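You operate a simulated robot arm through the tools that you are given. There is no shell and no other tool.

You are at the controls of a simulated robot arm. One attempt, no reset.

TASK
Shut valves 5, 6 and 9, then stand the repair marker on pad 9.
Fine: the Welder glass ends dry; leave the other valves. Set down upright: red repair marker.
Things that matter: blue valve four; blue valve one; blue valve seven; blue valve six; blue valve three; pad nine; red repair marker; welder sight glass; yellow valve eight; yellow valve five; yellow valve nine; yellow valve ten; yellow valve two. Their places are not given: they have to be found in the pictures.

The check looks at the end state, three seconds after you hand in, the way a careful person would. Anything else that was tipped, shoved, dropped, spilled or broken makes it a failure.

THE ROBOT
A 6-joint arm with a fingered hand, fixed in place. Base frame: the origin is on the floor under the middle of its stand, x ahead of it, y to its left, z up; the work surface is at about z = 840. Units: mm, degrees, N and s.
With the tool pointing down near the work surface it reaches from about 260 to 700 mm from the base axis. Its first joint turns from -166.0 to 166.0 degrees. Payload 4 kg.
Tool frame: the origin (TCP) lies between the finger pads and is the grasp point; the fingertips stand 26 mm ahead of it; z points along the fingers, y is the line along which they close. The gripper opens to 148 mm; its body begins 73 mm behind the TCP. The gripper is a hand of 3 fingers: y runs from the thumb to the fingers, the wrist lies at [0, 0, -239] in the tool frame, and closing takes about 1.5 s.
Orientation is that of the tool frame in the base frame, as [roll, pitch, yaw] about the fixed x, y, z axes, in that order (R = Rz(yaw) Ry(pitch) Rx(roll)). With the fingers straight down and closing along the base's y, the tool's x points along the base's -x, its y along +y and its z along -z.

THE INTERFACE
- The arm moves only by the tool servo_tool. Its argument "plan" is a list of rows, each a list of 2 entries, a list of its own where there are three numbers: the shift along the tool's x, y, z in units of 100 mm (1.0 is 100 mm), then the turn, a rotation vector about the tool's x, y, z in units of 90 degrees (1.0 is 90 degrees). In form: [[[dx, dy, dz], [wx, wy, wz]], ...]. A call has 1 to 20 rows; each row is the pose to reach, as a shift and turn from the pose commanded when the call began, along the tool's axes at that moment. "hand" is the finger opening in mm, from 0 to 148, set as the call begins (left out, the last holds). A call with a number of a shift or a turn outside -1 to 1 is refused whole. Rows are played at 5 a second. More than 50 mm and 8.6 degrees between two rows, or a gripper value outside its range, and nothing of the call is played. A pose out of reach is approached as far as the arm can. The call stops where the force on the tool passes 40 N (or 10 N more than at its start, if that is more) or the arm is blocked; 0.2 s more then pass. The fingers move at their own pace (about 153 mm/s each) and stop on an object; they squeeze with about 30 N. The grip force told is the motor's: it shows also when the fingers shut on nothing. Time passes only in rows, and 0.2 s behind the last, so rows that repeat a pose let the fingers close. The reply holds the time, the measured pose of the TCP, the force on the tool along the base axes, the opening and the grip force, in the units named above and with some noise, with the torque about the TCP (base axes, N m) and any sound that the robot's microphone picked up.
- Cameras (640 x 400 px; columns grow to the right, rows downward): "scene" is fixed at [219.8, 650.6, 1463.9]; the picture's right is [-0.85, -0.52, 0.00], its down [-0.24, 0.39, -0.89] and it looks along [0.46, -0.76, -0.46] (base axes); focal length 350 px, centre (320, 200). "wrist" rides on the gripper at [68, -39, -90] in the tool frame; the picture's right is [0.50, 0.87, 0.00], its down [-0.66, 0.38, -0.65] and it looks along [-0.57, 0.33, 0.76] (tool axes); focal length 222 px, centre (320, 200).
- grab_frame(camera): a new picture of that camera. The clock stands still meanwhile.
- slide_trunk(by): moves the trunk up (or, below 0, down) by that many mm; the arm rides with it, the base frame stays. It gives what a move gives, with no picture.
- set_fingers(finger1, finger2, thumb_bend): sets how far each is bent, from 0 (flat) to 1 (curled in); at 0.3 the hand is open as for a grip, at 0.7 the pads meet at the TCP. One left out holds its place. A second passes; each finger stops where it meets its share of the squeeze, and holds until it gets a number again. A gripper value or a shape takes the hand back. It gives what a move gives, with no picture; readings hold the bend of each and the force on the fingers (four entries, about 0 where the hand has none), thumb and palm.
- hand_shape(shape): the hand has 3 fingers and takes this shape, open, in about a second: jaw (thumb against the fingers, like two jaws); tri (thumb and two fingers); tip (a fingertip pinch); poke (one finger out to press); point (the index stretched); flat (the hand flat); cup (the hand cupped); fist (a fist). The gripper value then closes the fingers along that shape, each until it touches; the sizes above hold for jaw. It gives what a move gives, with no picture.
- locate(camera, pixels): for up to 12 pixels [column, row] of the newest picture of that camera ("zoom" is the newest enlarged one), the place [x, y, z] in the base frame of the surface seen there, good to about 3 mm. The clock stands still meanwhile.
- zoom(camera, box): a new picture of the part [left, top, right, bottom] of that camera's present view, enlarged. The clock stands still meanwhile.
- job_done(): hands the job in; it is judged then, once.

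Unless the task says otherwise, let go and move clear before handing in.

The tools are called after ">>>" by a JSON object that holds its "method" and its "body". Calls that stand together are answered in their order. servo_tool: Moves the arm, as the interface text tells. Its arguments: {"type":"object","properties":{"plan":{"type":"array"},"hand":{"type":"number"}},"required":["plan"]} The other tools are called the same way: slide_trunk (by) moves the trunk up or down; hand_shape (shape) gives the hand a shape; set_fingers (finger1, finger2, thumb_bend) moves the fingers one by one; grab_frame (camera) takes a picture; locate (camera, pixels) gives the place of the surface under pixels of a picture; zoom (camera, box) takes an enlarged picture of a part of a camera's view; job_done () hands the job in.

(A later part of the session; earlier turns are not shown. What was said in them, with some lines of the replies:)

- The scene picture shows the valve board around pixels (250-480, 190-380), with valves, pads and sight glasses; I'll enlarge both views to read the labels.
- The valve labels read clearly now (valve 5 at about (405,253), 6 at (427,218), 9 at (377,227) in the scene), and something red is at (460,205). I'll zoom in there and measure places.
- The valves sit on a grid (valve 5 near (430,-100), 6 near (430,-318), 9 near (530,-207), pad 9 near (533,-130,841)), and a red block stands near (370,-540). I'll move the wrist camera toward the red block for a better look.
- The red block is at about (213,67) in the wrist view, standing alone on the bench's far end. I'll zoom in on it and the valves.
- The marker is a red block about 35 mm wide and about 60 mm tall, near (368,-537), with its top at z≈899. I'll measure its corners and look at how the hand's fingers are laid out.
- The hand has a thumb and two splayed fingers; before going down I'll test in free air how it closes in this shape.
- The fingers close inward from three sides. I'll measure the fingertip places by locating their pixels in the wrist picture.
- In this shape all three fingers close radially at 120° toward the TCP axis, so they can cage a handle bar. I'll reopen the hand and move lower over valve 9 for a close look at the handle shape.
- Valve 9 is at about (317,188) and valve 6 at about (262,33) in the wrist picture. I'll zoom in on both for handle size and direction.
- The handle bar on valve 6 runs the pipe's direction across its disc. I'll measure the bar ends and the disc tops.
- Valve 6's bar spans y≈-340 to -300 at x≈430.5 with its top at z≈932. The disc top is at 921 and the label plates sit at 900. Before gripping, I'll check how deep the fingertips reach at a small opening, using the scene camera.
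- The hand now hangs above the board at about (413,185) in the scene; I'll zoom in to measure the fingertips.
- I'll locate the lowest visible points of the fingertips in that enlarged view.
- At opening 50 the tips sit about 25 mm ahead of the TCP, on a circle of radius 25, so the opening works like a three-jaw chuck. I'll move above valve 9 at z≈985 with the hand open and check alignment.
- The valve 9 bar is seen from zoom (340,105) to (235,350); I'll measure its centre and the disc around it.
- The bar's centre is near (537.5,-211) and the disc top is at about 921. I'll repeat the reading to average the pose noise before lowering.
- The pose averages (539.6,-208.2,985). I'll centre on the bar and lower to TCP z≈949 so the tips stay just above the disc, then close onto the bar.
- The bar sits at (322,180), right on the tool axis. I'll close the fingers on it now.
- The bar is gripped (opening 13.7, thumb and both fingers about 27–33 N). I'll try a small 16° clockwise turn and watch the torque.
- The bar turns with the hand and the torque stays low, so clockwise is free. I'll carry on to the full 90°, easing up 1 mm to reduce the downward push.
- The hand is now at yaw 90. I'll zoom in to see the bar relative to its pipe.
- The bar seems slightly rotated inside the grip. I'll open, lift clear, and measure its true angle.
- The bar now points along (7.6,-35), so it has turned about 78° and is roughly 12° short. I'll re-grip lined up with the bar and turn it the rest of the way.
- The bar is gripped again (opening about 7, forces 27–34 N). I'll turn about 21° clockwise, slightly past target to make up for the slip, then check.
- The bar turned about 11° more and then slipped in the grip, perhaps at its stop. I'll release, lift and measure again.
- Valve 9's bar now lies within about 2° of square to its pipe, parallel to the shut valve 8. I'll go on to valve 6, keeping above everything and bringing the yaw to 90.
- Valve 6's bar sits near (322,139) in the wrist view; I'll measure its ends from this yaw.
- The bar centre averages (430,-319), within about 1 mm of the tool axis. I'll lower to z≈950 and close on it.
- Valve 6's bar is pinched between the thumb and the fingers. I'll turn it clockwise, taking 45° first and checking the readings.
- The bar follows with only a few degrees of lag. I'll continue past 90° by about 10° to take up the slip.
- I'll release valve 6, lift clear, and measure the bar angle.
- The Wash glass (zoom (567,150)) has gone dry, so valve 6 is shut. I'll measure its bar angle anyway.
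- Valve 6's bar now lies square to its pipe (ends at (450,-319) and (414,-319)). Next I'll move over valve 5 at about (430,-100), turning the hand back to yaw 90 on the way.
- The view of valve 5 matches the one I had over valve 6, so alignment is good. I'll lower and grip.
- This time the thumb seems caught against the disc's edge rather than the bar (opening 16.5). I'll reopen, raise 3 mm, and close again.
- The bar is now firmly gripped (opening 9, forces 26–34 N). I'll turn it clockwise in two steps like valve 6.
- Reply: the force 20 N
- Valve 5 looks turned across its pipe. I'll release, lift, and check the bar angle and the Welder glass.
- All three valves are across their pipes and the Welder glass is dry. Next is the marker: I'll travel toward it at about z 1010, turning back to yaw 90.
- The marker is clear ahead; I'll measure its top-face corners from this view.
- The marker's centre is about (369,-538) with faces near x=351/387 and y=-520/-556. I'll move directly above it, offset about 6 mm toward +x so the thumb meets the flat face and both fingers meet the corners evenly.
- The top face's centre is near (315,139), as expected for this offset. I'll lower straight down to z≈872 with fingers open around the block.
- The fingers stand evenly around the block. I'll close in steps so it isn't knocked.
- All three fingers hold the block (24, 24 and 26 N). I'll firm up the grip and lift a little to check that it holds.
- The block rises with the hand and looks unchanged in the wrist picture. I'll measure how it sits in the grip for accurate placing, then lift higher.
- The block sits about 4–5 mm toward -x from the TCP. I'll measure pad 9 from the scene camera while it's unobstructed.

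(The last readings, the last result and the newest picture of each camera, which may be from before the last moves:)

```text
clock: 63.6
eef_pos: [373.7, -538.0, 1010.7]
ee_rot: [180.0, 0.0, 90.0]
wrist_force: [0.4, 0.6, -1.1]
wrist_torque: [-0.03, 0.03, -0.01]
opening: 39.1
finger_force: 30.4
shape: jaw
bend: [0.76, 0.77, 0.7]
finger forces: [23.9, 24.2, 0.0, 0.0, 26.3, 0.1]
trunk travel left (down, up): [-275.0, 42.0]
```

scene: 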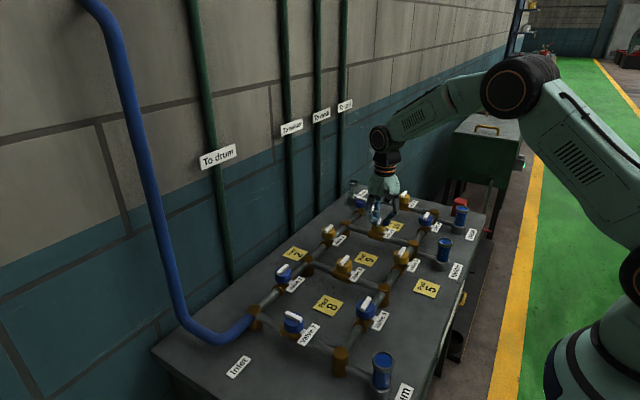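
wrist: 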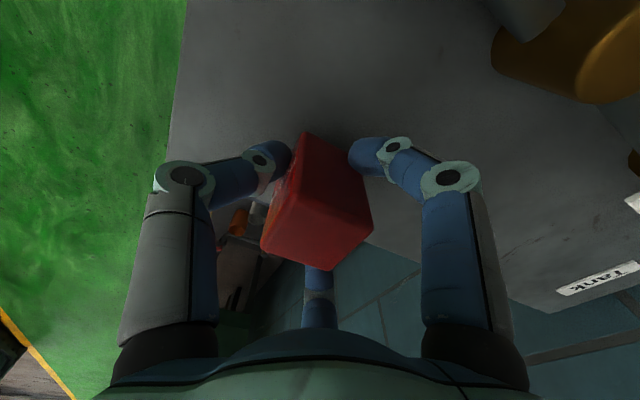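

>>> {"method": "locate", "body": {"camera": "zoom", "pixels": [[253, 132], [430, 192], [350, 292], [170, 232], [300, 210], [340, 160], [390, 245], [260, 262], [210, 180]]}}

>>> {"method": "servo_tool", "body": {"plan": [[[0.3, 0.12, 0], [0, 0, 0]], [[0.6, 0.24, 0], [0, 0, 0]], [[0.95, 0.39, 0], [0, 0, 0]]]}}

>>> {"method": "servo_tool", "body": {"plan": [[[0.3, 0.12, 0], [0, 0, 0]], [[0.6, 0.24, 0], [0, 0, 0]], [[0.95, 0.39, 0], [0, 0, 0]]]}}

>>> {"method": "servo_tool", "body": {"plan": [[[0.3, 0.12, 0], [0, 0, 0]], [[0.6, 0.24, 0], [0, 0, 0]], [[0.95, 0.39, 0], [0, 0, 0]]]}}

>>> {"method": "grab_frame", "body": {"camera": "wrist"}}

>>> {"method": "grab_frame", "body": {"camera": "scene"}}

```text
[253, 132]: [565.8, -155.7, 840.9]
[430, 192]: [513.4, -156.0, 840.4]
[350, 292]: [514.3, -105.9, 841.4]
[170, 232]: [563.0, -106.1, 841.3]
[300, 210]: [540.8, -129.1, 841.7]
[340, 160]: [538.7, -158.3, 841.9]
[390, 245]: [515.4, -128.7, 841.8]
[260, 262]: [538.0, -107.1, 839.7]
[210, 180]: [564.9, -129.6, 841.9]
```

```text
clock: 64.4
eef_pos: [411.9, -443.8, 1011.1]
ee_rot: [180.0, 0.0, 90.1]
wrist_force: [-0.4, 0.0, -0.5]
wrist_torque: [0.03, -0.02, -0.01]
opening: 39.0
finger_force: 29.8
shape: jaw
bend: [0.76, 0.77, 0.7]
finger forces: [24.0, 24.3, 0.0, 0.1, 26.2, 0.0]
trunk travel left (down, up): [-275.0, 42.0]
```

```text
clock: 65.2
eef_pos: [453.8, -345.5, 1013.5]
ee_rot: [-179.9, 0.0, 90.0]
wrist_force: [-0.1, -0.4, -0.2]
wrist_torque: [0.01, 0.0, -0.01]
opening: 39.0
finger_force: 30.3
shape: jaw
bend: [0.76, 0.77, 0.7]
finger forces: [24.0, 24.3, 0.0, 0.1, 25.8, 0.0]
trunk travel left (down, up): [-275.0, 42.0]
```

```text
clock: 66.0
eef_pos: [490.9, -250.9, 1010.8]
ee_rot: [180.0, 0.0, 89.9]
wrist_force: [-0.3, -0.2, -1.4]
wrist_torque: [-0.03, 0.03, 0.04]
opening: 38.8
finger_force: 29.8
shape: jaw
bend: [0.76, 0.77, 0.7]
finger forces: [24.0, 24.3, 0.0, 0.1, 25.8, 0.0]
trunk travel left (down, up): [-275.0, 42.0]
```

```text
taken
```

wrist: 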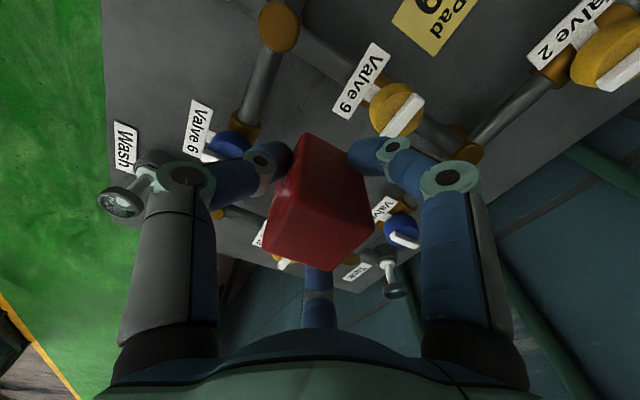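

```text
taken
```

scene: 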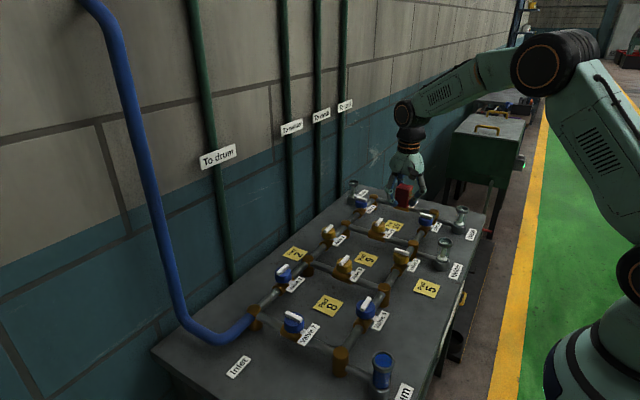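

Pad 9 spans x 513–566 and y -156 to -105, so its centre is near (539.5,-131). I'll carry the block over it, aiming the TCP at about (543.5,-131.5).

>>> {"method": "servo_tool", "body": {"plan": [[[0.3, 0.1, 0], [0, 0, 0]], [[0.65, 0.2, 0], [0, 0, 0]], [[1.0, 0.3, 0], [0, 0, 0]]]}}

>>> {"method": "servo_tool", "body": {"plan": [[[0.12, 0.12, 0], [0, 0, 0]], [[0.21, 0.227, 0], [0, 0, 0]], [[0.21, 0.227, 0], [0, 0, 0]], [[0.21, 0.227, 0], [0, 0, 0]]]}}

>>> {"method": "servo_tool", "body": {"plan": [[[0, 0, 0], [0, 0, 0]]]}}

>>> {"method": "servo_tool", "body": {"plan": [[[0, 0, 0], [0, 0, 0]]]}}

>>> {"method": "grab_frame", "body": {"camera": "wrist"}}

>>> {"method": "zoom", "body": {"camera": "scene", "box": [320, 160, 448, 280]}}

```text
clock: 66.8
eef_pos: [522.5, -153.0, 1011.5]
ee_rot: [180.0, 0.1, 89.9]
wrist_force: [0.1, -0.2, -0.8]
wrist_torque: [0.03, 0.0, -0.02]
opening: 38.6
finger_force: 30.1
shape: jaw
bend: [0.76, 0.77, 0.7]
finger forces: [23.9, 24.3, 0.0, 0.0, 25.8, 0.0]
trunk travel left (down, up): [-275.0, 42.0]
```

```text
clock: 67.8
eef_pos: [544.2, -132.5, 1010.2]
ee_rot: [-180.0, -0.1, 90.0]
wrist_force: [0.8, 0.0, -0.2]
wrist_torque: [0.01, -0.02, 0.0]
opening: 38.8
finger_force: 30.0
shape: jaw
bend: [0.76, 0.77, 0.7]
finger forces: [24.0, 24.4, 0.0, 0.1, 25.7, 0.0]
trunk travel left (down, up): [-275.0, 42.0]
```

```text
clock: 68.2
eef_pos: [545.1, -132.7, 1010.6]
ee_rot: [-180.0, -0.1, 90.0]
wrist_force: [0.6, 0.0, -1.0]
wrist_torque: [0.05, -0.02, -0.01]
opening: 38.8
finger_force: 30.3
shape: jaw
bend: [0.76, 0.77, 0.7]
finger forces: [24.0, 24.4, 0.1, 0.1, 25.7, 0.0]
trunk travel left (down, up): [-275.0, 42.0]
```

```text
clock: 68.6
eef_pos: [542.8, -131.1, 1011.7]
ee_rot: [-180.0, 0.0, 90.0]
wrist_force: [0.8, -0.3, -1.2]
wrist_torque: [-0.03, -0.02, -0.02]
opening: 38.8
finger_force: 30.1
shape: jaw
bend: [0.76, 0.77, 0.7]
finger forces: [24.1, 24.3, 0.0, 0.1, 25.9, 0.0]
trunk travel left (down, up): [-275.0, 42.0]
```

```text
taken
```

wrist: 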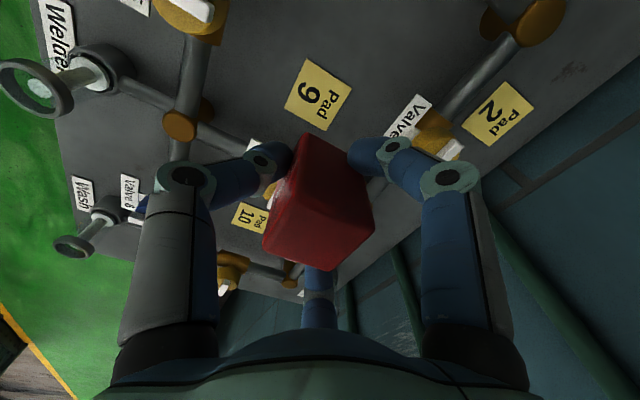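

```text
3.33 times, centred on (384, 220) of scene
```

zoom: 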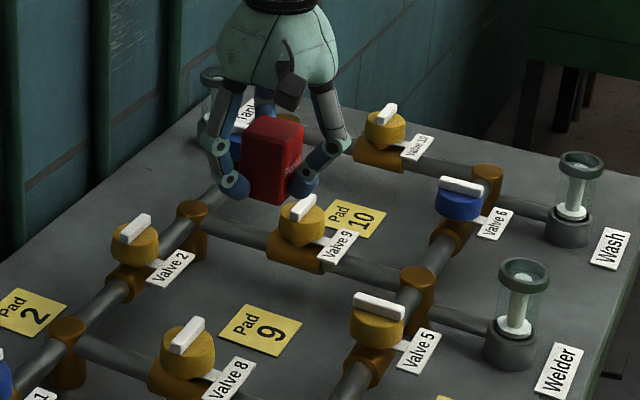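

The block hangs over pad 9; I'll double-check the pad's place and the block's in-hand place from the wrist camera.

>>> {"method": "locate", "body": {"camera": "wrist", "pixels": [[306, 61], [350, 86], [327, 128], [286, 105], [318, 94], [300, 183], [367, 220], [328, 266], [264, 244]]}}

```text
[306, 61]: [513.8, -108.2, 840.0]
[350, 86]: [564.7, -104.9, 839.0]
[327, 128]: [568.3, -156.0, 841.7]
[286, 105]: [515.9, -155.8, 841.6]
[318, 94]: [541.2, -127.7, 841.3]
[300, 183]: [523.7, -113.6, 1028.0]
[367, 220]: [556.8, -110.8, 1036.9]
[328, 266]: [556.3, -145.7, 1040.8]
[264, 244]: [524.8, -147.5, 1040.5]
```

The pad centre is about (540,-131) and the block centre about (540,-130), so they match. I'll lower straight down in stages.

>>> {"method": "servo_tool", "body": {"plan": [[[-0.01, 0, 0.15], [0, 0, 0]], [[-0.01, 0, 0.35], [0, 0, 0]], [[-0.01, 0, 0.55], [0, 0, 0]], [[-0.01, 0, 0.75], [0, 0, 0]], [[-0.01, 0, 0.9], [0, 0, 0]], [[-0.01, 0, 0.9], [0, 0, 0]]]}}

>>> {"method": "grab_frame", "body": {"camera": "wrist"}}

>>> {"method": "zoom", "body": {"camera": "scene", "box": [320, 190, 432, 280]}}

```text
clock: 70.0
eef_pos: [544.2, -134.9, 921.6]
ee_rot: [-179.9, 0.0, 90.0]
wrist_force: [0.0, -0.3, -1.0]
wrist_torque: [0.02, 0.01, 0.0]
opening: 38.8
finger_force: 30.1
shape: jaw
bend: [0.76, 0.77, 0.7]
finger forces: [24.0, 24.3, 0.0, 0.0, 25.7, 0.1]
trunk travel left (down, up): [-275.0, 42.0]
```

```text
taken
```

wrist: 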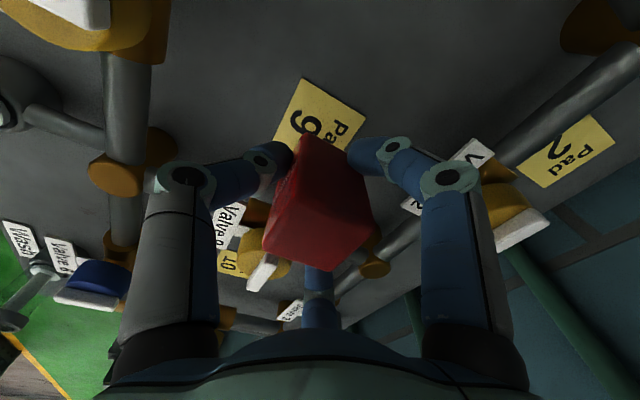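

```text
4.44 times, centred on (376, 235) of scene
```

zoom: 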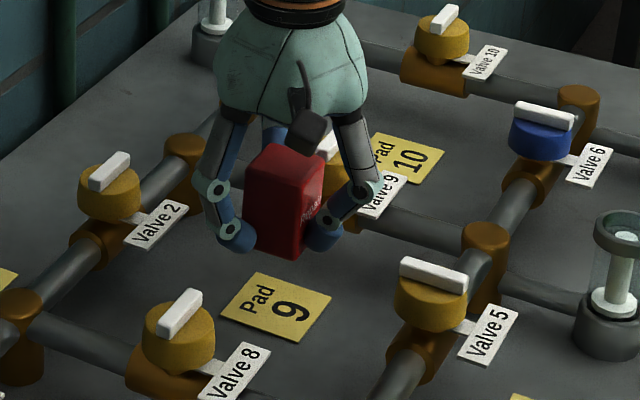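

Clearances look fine. I'll lower to about z 877 next and watch the force.

>>> {"method": "servo_tool", "body": {"plan": [[[0, 0, 0.12], [0, 0, 0]], [[0, 0, 0.24], [0, 0, 0]], [[0, 0, 0.34], [0, 0, 0]], [[0, 0, 0.42], [0, 0, 0]], [[0, 0, 0.42], [0, 0, 0]]]}}

>>> {"method": "servo_tool", "body": {"plan": [[[0, 0, 0], [0, 0, 0]]]}}

>>> {"method": "grab_frame", "body": {"camera": "wrist"}}

>>> {"method": "zoom", "body": {"camera": "scene", "box": [330, 200, 410, 280]}}

```text
clock: 71.2
eef_pos: [544.0, -133.7, 880.2]
ee_rot: [180.0, 0.0, 90.1]
wrist_force: [-0.1, 0.7, -1.0]
wrist_torque: [0.0, -0.01, -0.04]
opening: 38.7
finger_force: 30.3
shape: jaw
bend: [0.76, 0.77, 0.7]
finger forces: [24.0, 24.2, 0.0, 0.1, 25.7, 0.0]
trunk travel left (down, up): [-275.0, 42.0]
```

```text
clock: 71.6
eef_pos: [544.6, -134.1, 879.2]
ee_rot: [180.0, 0.0, 90.0]
wrist_force: [0.0, -0.5, -0.2]
wrist_torque: [0.01, 0.01, 0.03]
opening: 38.7
finger_force: 30.4
shape: jaw
bend: [0.76, 0.77, 0.7]
finger forces: [23.9, 24.2, 0.0, 0.0, 25.8, 0.0]
trunk travel left (down, up): [-275.0, 42.0]
```

```text
taken
```

wrist: 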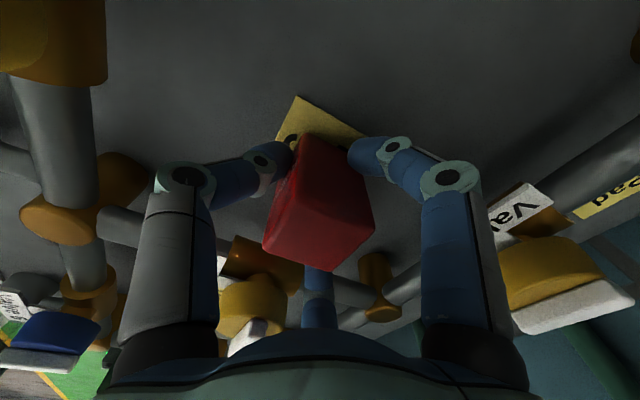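

```text
5.00 times, centred on (370, 240) of scene
```

zoom: 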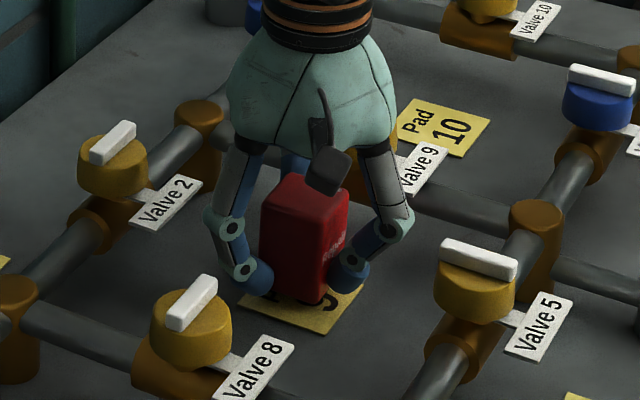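

The block is a few mm above pad 9 and well centred. I'll lower slowly until the force shows contact.

>>> {"method": "servo_tool", "body": {"plan": [[[0, 0, 0.015], [0, 0, 0]], [[0, 0, 0.03], [0, 0, 0]], [[0, 0, 0.042], [0, 0, 0]], [[0, 0, 0.05], [0, 0, 0]], [[0, 0, 0.05], [0, 0, 0]]]}}

>>> {"method": "servo_tool", "body": {"plan": [[[0, 0, 0.005], [0, 0, 0]], [[0, 0, 0.01], [0, 0, 0]], [[0, 0, 0.01], [0, 0, 0]]]}}

```text
clock: 72.8
eef_pos: [544.7, -133.5, 874.6]
ee_rot: [-179.9, 0.0, 90.0]
wrist_force: [0.4, 0.0, -1.6]
wrist_torque: [0.01, -0.01, -0.03]
opening: 38.8
finger_force: 30.1
shape: jaw
bend: [0.76, 0.77, 0.7]
finger forces: [23.9, 24.3, 0.0, 0.1, 25.7, 0.0]
trunk travel left (down, up): [-275.0, 42.0]
```

```text
clock: 73.6
eef_pos: [542.9, -132.3, 873.0]
ee_rot: [179.9, 0.0, 90.1]
wrist_force: [0.4, -0.4, -0.7]
wrist_torque: [-0.04, 0.03, -0.03]
opening: 38.6
finger_force: 29.8
shape: jaw
bend: [0.76, 0.77, 0.7]
finger forces: [24.0, 24.3, 0.0, 0.1, 25.8, 0.0]
trunk travel left (down, up): [-275.0, 42.0]
```

No contact force yet at z≈873; I'll go down another millimetre or so in half-millimetre steps.

>>> {"method": "servo_tool", "body": {"plan": [[[0, 0, 0.005], [0, 0, 0]], [[0, 0, 0.01], [0, 0, 0]], [[0, 0, 0.01], [0, 0, 0]]]}}

>>> {"method": "servo_tool", "body": {"plan": [[[0, 0, 0.004], [0, 0, 0]], [[0, 0, 0.008], [0, 0, 0]], [[0, 0, 0.008], [0, 0, 0]]]}}

>>> {"method": "zoom", "body": {"camera": "scene", "box": [345, 230, 393, 270]}}

```text
clock: 74.4
eef_pos: [544.1, -133.0, 871.7]
ee_rot: [-180.0, 0.1, 90.1]
wrist_force: [0.1, -0.8, -0.8]
wrist_torque: [0.07, 0.03, -0.05]
opening: 38.7
finger_force: 30.0
shape: jaw
bend: [0.76, 0.77, 0.7]
finger forces: [24.1, 24.3, 0.0, 0.0, 25.7, 0.0]
trunk travel left (down, up): [-275.0, 42.0]
```

```text
clock: 75.2
eef_pos: [544.9, -133.0, 872.3]
ee_rot: [-179.9, 0.0, 90.0]
wrist_force: [-0.1, 0.1, -0.7]
wrist_torque: [-0.01, -0.01, 0.01]
opening: 38.9
finger_force: 29.4
shape: jaw
bend: [0.76, 0.77, 0.7]
finger forces: [24.1, 24.3, 0.0, 0.1, 25.8, 0.0]
trunk travel left (down, up): [-275.0, 42.0]
```

```text
10.00 times, centred on (369, 250) of scene
```

zoom: 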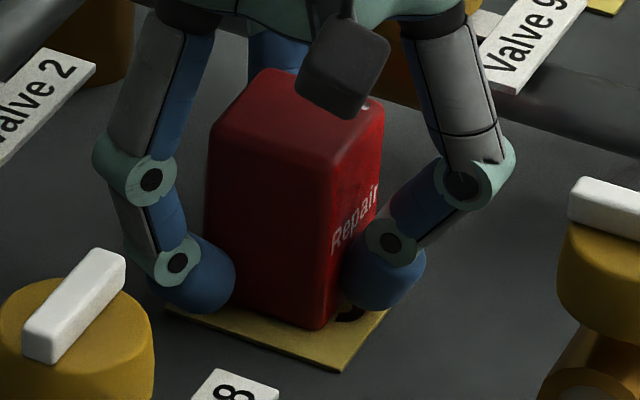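

The block looks upright and just above the pad, with no contact force yet. I'll continue in small steps.

>>> {"method": "servo_tool", "body": {"plan": [[[0, 0, 0.005], [0, 0, 0]], [[0, 0, 0.01], [0, 0, 0]], [[0, 0, 0.01], [0, 0, 0]]]}}

>>> {"method": "servo_tool", "body": {"plan": [[[0, 0, 0.003], [0, 0, 0]], [[0, 0, 0.006], [0, 0, 0]], [[0, 0, 0.006], [0, 0, 0]]]}}

```text
clock: 76.0
eef_pos: [544.5, -134.3, 871.5]
ee_rot: [180.0, 0.0, 90.1]
wrist_force: [-0.7, 1.1, -1.7]
wrist_torque: [0.03, -0.03, -0.02]
opening: 38.5
finger_force: 29.8
shape: jaw
bend: [0.76, 0.77, 0.7]
finger forces: [24.0, 24.3, 0.1, 0.1, 25.7, 0.0]
trunk travel left (down, up): [-275.0, 42.0]
```

```text
clock: 76.8
eef_pos: [544.1, -135.3, 871.2]
ee_rot: [179.9, 0.1, 90.0]
wrist_force: [-0.8, -0.8, 2.0]
wrist_torque: [0.01, 0.04, 0.02]
opening: 39.0
finger_force: 30.1
shape: jaw
bend: [0.77, 0.77, 0.7]
finger forces: [23.9, 24.5, 0.0, 0.0, 26.7, 0.0]
trunk travel left (down, up): [-275.0, 42.0]
```

The vertical force went from about -1 to +2 N, which suggests the block touches the pad. I'll confirm with another tiny step.

>>> {"method": "servo_tool", "body": {"plan": [[[0, 0, 0.004], [0, 0, 0]], [[0, 0, 0.004], [0, 0, 0]]]}}

>>> {"method": "zoom", "body": {"camera": "scene", "box": [345, 230, 393, 270]}}

```text
clock: 77.4
eef_pos: [544.6, -133.8, 871.1]
ee_rot: [179.9, 0.0, 90.0]
wrist_force: [0.3, 0.8, 6.9]
wrist_torque: [0.01, 0.03, -0.02]
opening: 38.9
finger_force: 30.0
shape: jaw
bend: [0.77, 0.77, 0.7]
finger forces: [24.9, 24.7, 0.0, 0.0, 27.3, 0.0]
trunk travel left (down, up): [-275.0, 42.0]
```

```text
10.00 times, centred on (369, 250) of scene
```

zoom: 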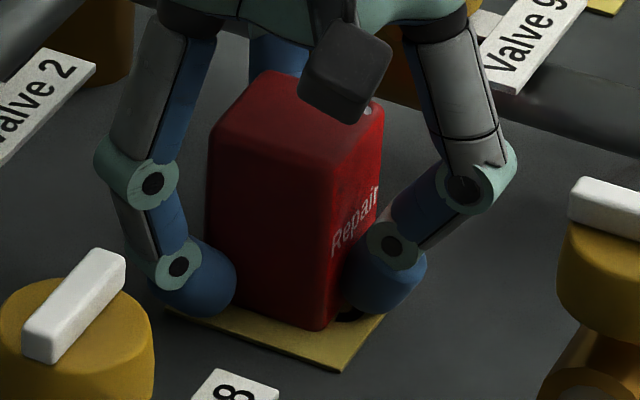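

The push is now about 7 N, so the block stands on the pad. I'll open the fingers gradually.

>>> {"method": "servo_tool", "body": {"plan": [[[0, 0, 0], [0, 0, 0]], [[0, 0, 0], [0, 0, 0]]], "hand": 44}}

>>> {"method": "servo_tool", "body": {"plan": [[[0, 0, 0], [0, 0, 0]], [[0, 0, 0], [0, 0, 0]]], "hand": 54}}

>>> {"method": "servo_tool", "body": {"plan": [[[0, 0, 0], [0, 0, 0]], [[0, 0, 0], [0, 0, 0]]], "hand": 66}}

>>> {"method": "grab_frame", "body": {"camera": "wrist"}}

>>> {"method": "zoom", "body": {"camera": "scene", "box": [345, 230, 393, 270]}}

```text
clock: 78.0
eef_pos: [544.2, -133.7, 868.3]
ee_rot: [-179.9, -0.1, 89.9]
wrist_force: [-0.2, -0.4, 1.0]
wrist_torque: [0.02, -0.03, 0.0]
opening: 44.4
finger_force: 0.1
shape: jaw
bend: [0.76, 0.76, 0.7]
finger forces: [0.8, 1.0, 0.1, 0.0, 0.0, 0.1]
trunk travel left (down, up): [-275.0, 42.0]
```

```text
clock: 78.6
eef_pos: [544.3, -134.9, 869.9]
ee_rot: [-180.0, 0.0, 90.0]
wrist_force: [0.5, -0.7, 0.3]
wrist_torque: [-0.03, 0.03, 0.02]
opening: 53.7
finger_force: 0.1
shape: jaw
bend: [0.77, 0.77, 0.7]
finger forces: [0.0, 0.1, 0.0, 0.1, 0.1, 0.0]
trunk travel left (down, up): [-275.0, 42.0]
```

```text
clock: 79.2
eef_pos: [544.5, -134.3, 869.5]
ee_rot: [179.9, -0.1, 90.1]
wrist_force: [0.2, 0.0, -0.3]
wrist_torque: [0.02, 0.02, 0.02]
opening: 65.4
finger_force: 0.1
shape: jaw
bend: [0.39, 0.39, 0.7]
finger forces: [0.1, 0.1, 0.0, 0.0, 0.0, 0.1]
trunk travel left (down, up): [-275.0, 42.0]
```

```text
taken
```

wrist: 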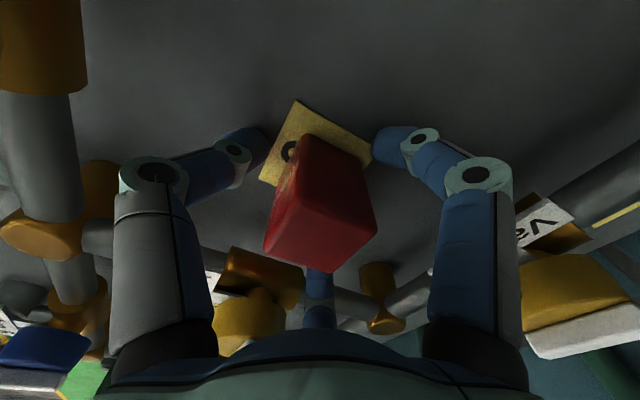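

```text
10.00 times, centred on (369, 250) of scene
```

zoom: 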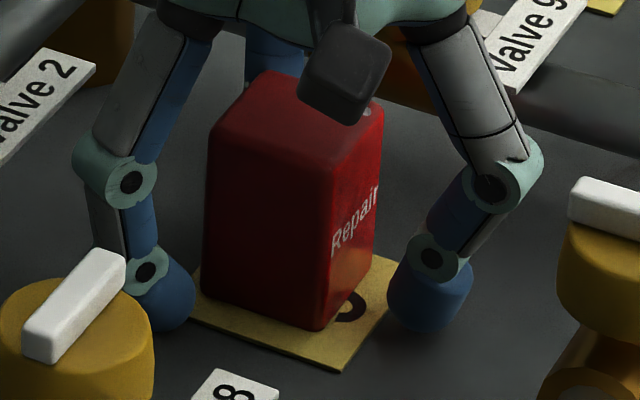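

The block stands upright and free on pad 9. I'll lift straight up and clear of it, then check its placement.

>>> {"method": "servo_tool", "body": {"plan": [[[0, 0, -0.08], [0, 0, 0]], [[0, 0, -0.2], [0, 0, 0]], [[0, 0, -0.35], [0, 0, 0]], [[0, 0, -0.55], [0, 0, 0]], [[0, 0, -0.78], [0, 0, 0]], [[0, 0, -1.0], [0, 0, 0]]]}}

>>> {"method": "servo_tool", "body": {"plan": [[[0.1, 0, -0.2], [0, 0, 0]], [[0.3, 0, -0.4], [0, 0, 0]], [[0.6, 0, -0.6], [0, 0, 0]], [[0.9, 0, -0.8], [0, 0, 0]]]}}

>>> {"method": "grab_frame", "body": {"camera": "wrist"}}

>>> {"method": "zoom", "body": {"camera": "scene", "box": [330, 190, 458, 280]}}

```text
clock: 80.6
eef_pos: [545.4, -131.6, 971.4]
ee_rot: [-180.0, 0.1, 90.1]
wrist_force: [-0.1, -0.6, 0.4]
wrist_torque: [0.01, 0.0, 0.01]
opening: 65.5
finger_force: 0.1
shape: jaw
bend: [0.39, 0.39, 0.7]
finger forces: [0.0, 0.0, 0.1, 0.0, 0.0, 0.0]
trunk travel left (down, up): [-275.0, 42.0]
```

```text
clock: 81.6
eef_pos: [543.7, -42.2, 1050.3]
ee_rot: [179.9, -0.1, 90.0]
wrist_force: [-0.4, 0.7, -0.6]
wrist_torque: [-0.01, -0.02, 0.04]
opening: 65.7
finger_force: 0.0
shape: jaw
bend: [0.39, 0.39, 0.7]
finger forces: [0.0, 0.0, 0.1, 0.0, 0.1, 0.0]
trunk travel left (down, up): [-275.0, 42.0]
```

```text
taken
```

wrist: 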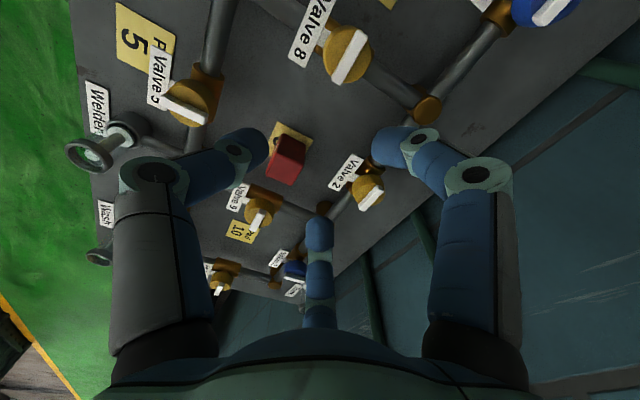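

```text
4.44 times, centred on (394, 235) of scene
```

zoom: 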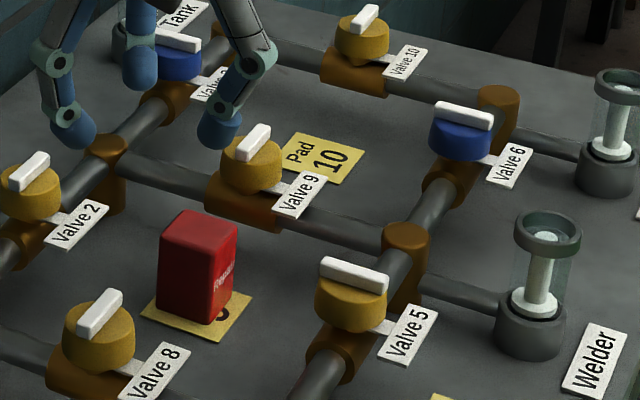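

>>> {"method": "zoom", "body": {"camera": "wrist", "box": [255, 110, 325, 195]}}

>>> {"method": "zoom", "body": {"camera": "scene", "box": [348, 232, 396, 272]}}

```text
4.71 times, centred on (290, 152) of wrist
```

zoom: 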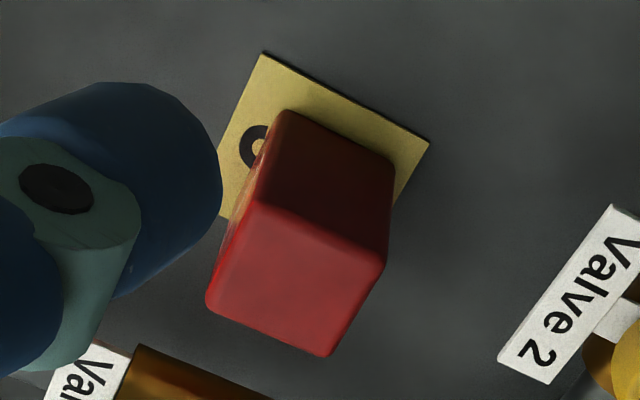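

```text
10.00 times, centred on (372, 252) of scene
```

zoom: 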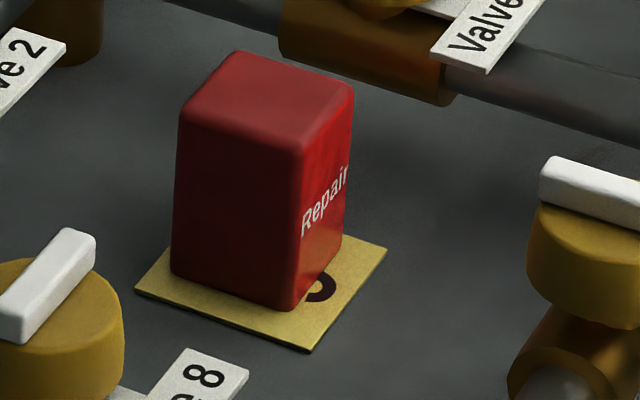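

The block is upright on the pad with the yellow margin visible around it. I'll measure how well it is centred.

>>> {"method": "locate", "body": {"camera": "zoom", "pixels": [[142, 287], [308, 344], [380, 248], [180, 266], [290, 303], [335, 240], [185, 112], [300, 148], [348, 88], [240, 58], [265, 100]]}}

```text
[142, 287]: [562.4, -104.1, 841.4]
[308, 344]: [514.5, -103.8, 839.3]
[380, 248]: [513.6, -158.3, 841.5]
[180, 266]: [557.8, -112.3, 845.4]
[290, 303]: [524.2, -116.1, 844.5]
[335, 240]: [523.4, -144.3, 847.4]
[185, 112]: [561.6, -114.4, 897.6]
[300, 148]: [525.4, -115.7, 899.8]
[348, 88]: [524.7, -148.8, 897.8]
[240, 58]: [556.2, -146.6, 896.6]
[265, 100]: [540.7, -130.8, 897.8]
```

The block's centre (about 541,-131) matches the pad's centre (about 539,-131). I'll back the arm away upward and take a last look at the whole board.

>>> {"method": "servo_tool", "body": {"plan": [[[0, -0.2, -0.2], [0, 0, 0]], [[0, -0.4, -0.4], [0, 0, 0]], [[0, -0.6, -0.6], [0, 0, 0]], [[0, -0.8, -0.8], [0, 0, 0]], [[0, -1.0, -1.0], [0, 0, 0]]]}}

>>> {"method": "grab_frame", "body": {"camera": "scene"}}

>>> {"method": "zoom", "body": {"camera": "scene", "box": [220, 170, 500, 390]}}

>>> {"method": "zoom", "body": {"camera": "scene", "box": [340, 180, 468, 270]}}

```text
clock: 82.8
eef_pos: [442.2, -42.8, 1150.9]
ee_rot: [-180.0, 0.0, 90.0]
wrist_force: [0.1, 1.2, -0.4]
wrist_torque: [-0.03, 0.0, 0.01]
opening: 65.3
finger_force: 0.0
shape: jaw
bend: [0.39, 0.39, 0.7]
finger forces: [0.0, 0.0, 0.1, 0.0, 0.0, 0.0]
trunk travel left (down, up): [-275.0, 42.0]
```

```text
taken
```

scene: 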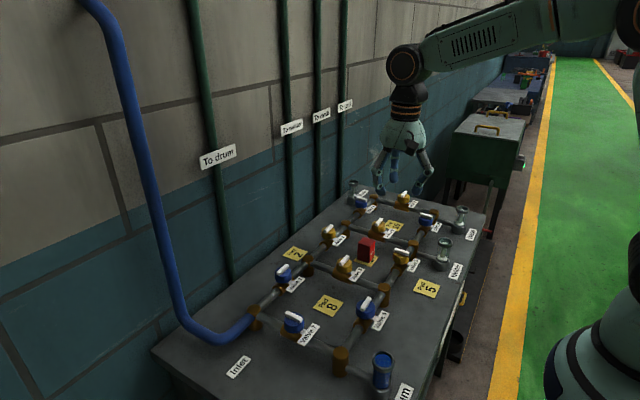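

```text
1.82 times, centred on (360, 280) of scene
```

zoom: 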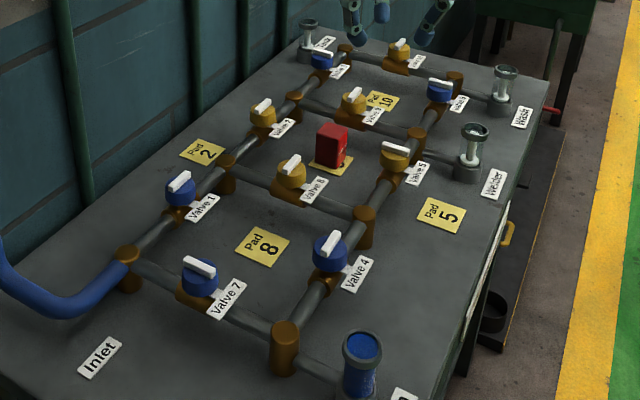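

```text
4.44 times, centred on (404, 225) of scene
```

zoom: 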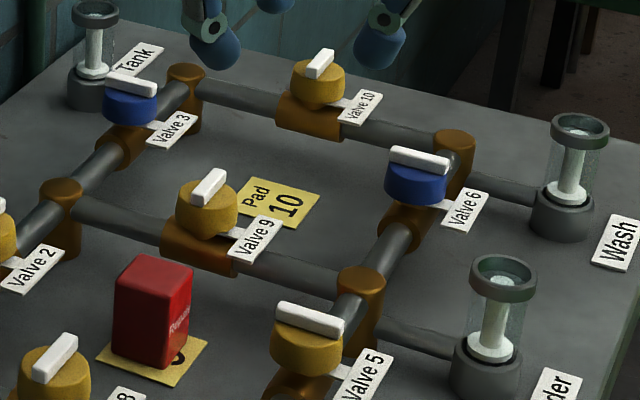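

Valves 5, 6 and 9 all sit across their pipes, and the Welder glass at (443,250) is dry. The red marker stands upright on pad 9 at (368,250), the other valves are as they were, and the hand is clear. I'm handing in.

>>> {"method": "job_done", "body": {}}

```text
The job is handed in.
```

Valves 5, 6 and 9 are shut, and the red repair marker stands upright on pad 9. The job is handed in; the check has not reported a result yet.

- **Valves:** The handles of 5 and 6 sit square across their pipes. Valve 9's handle measured about 2° off square.
- **Glasses:** The Welder glass is dry, as asked. The Wash glass also went dry when valve 6 closed, since it is fed through that valve.
- **Marker:** It stands upright on pad 9, about 2 mm from the pad's centre by measurement.
- **Everything else:** In the last picture the other valves are in their starting positions and nothing looks tipped or moved. The hand was open and clear of the bench when I handed in.
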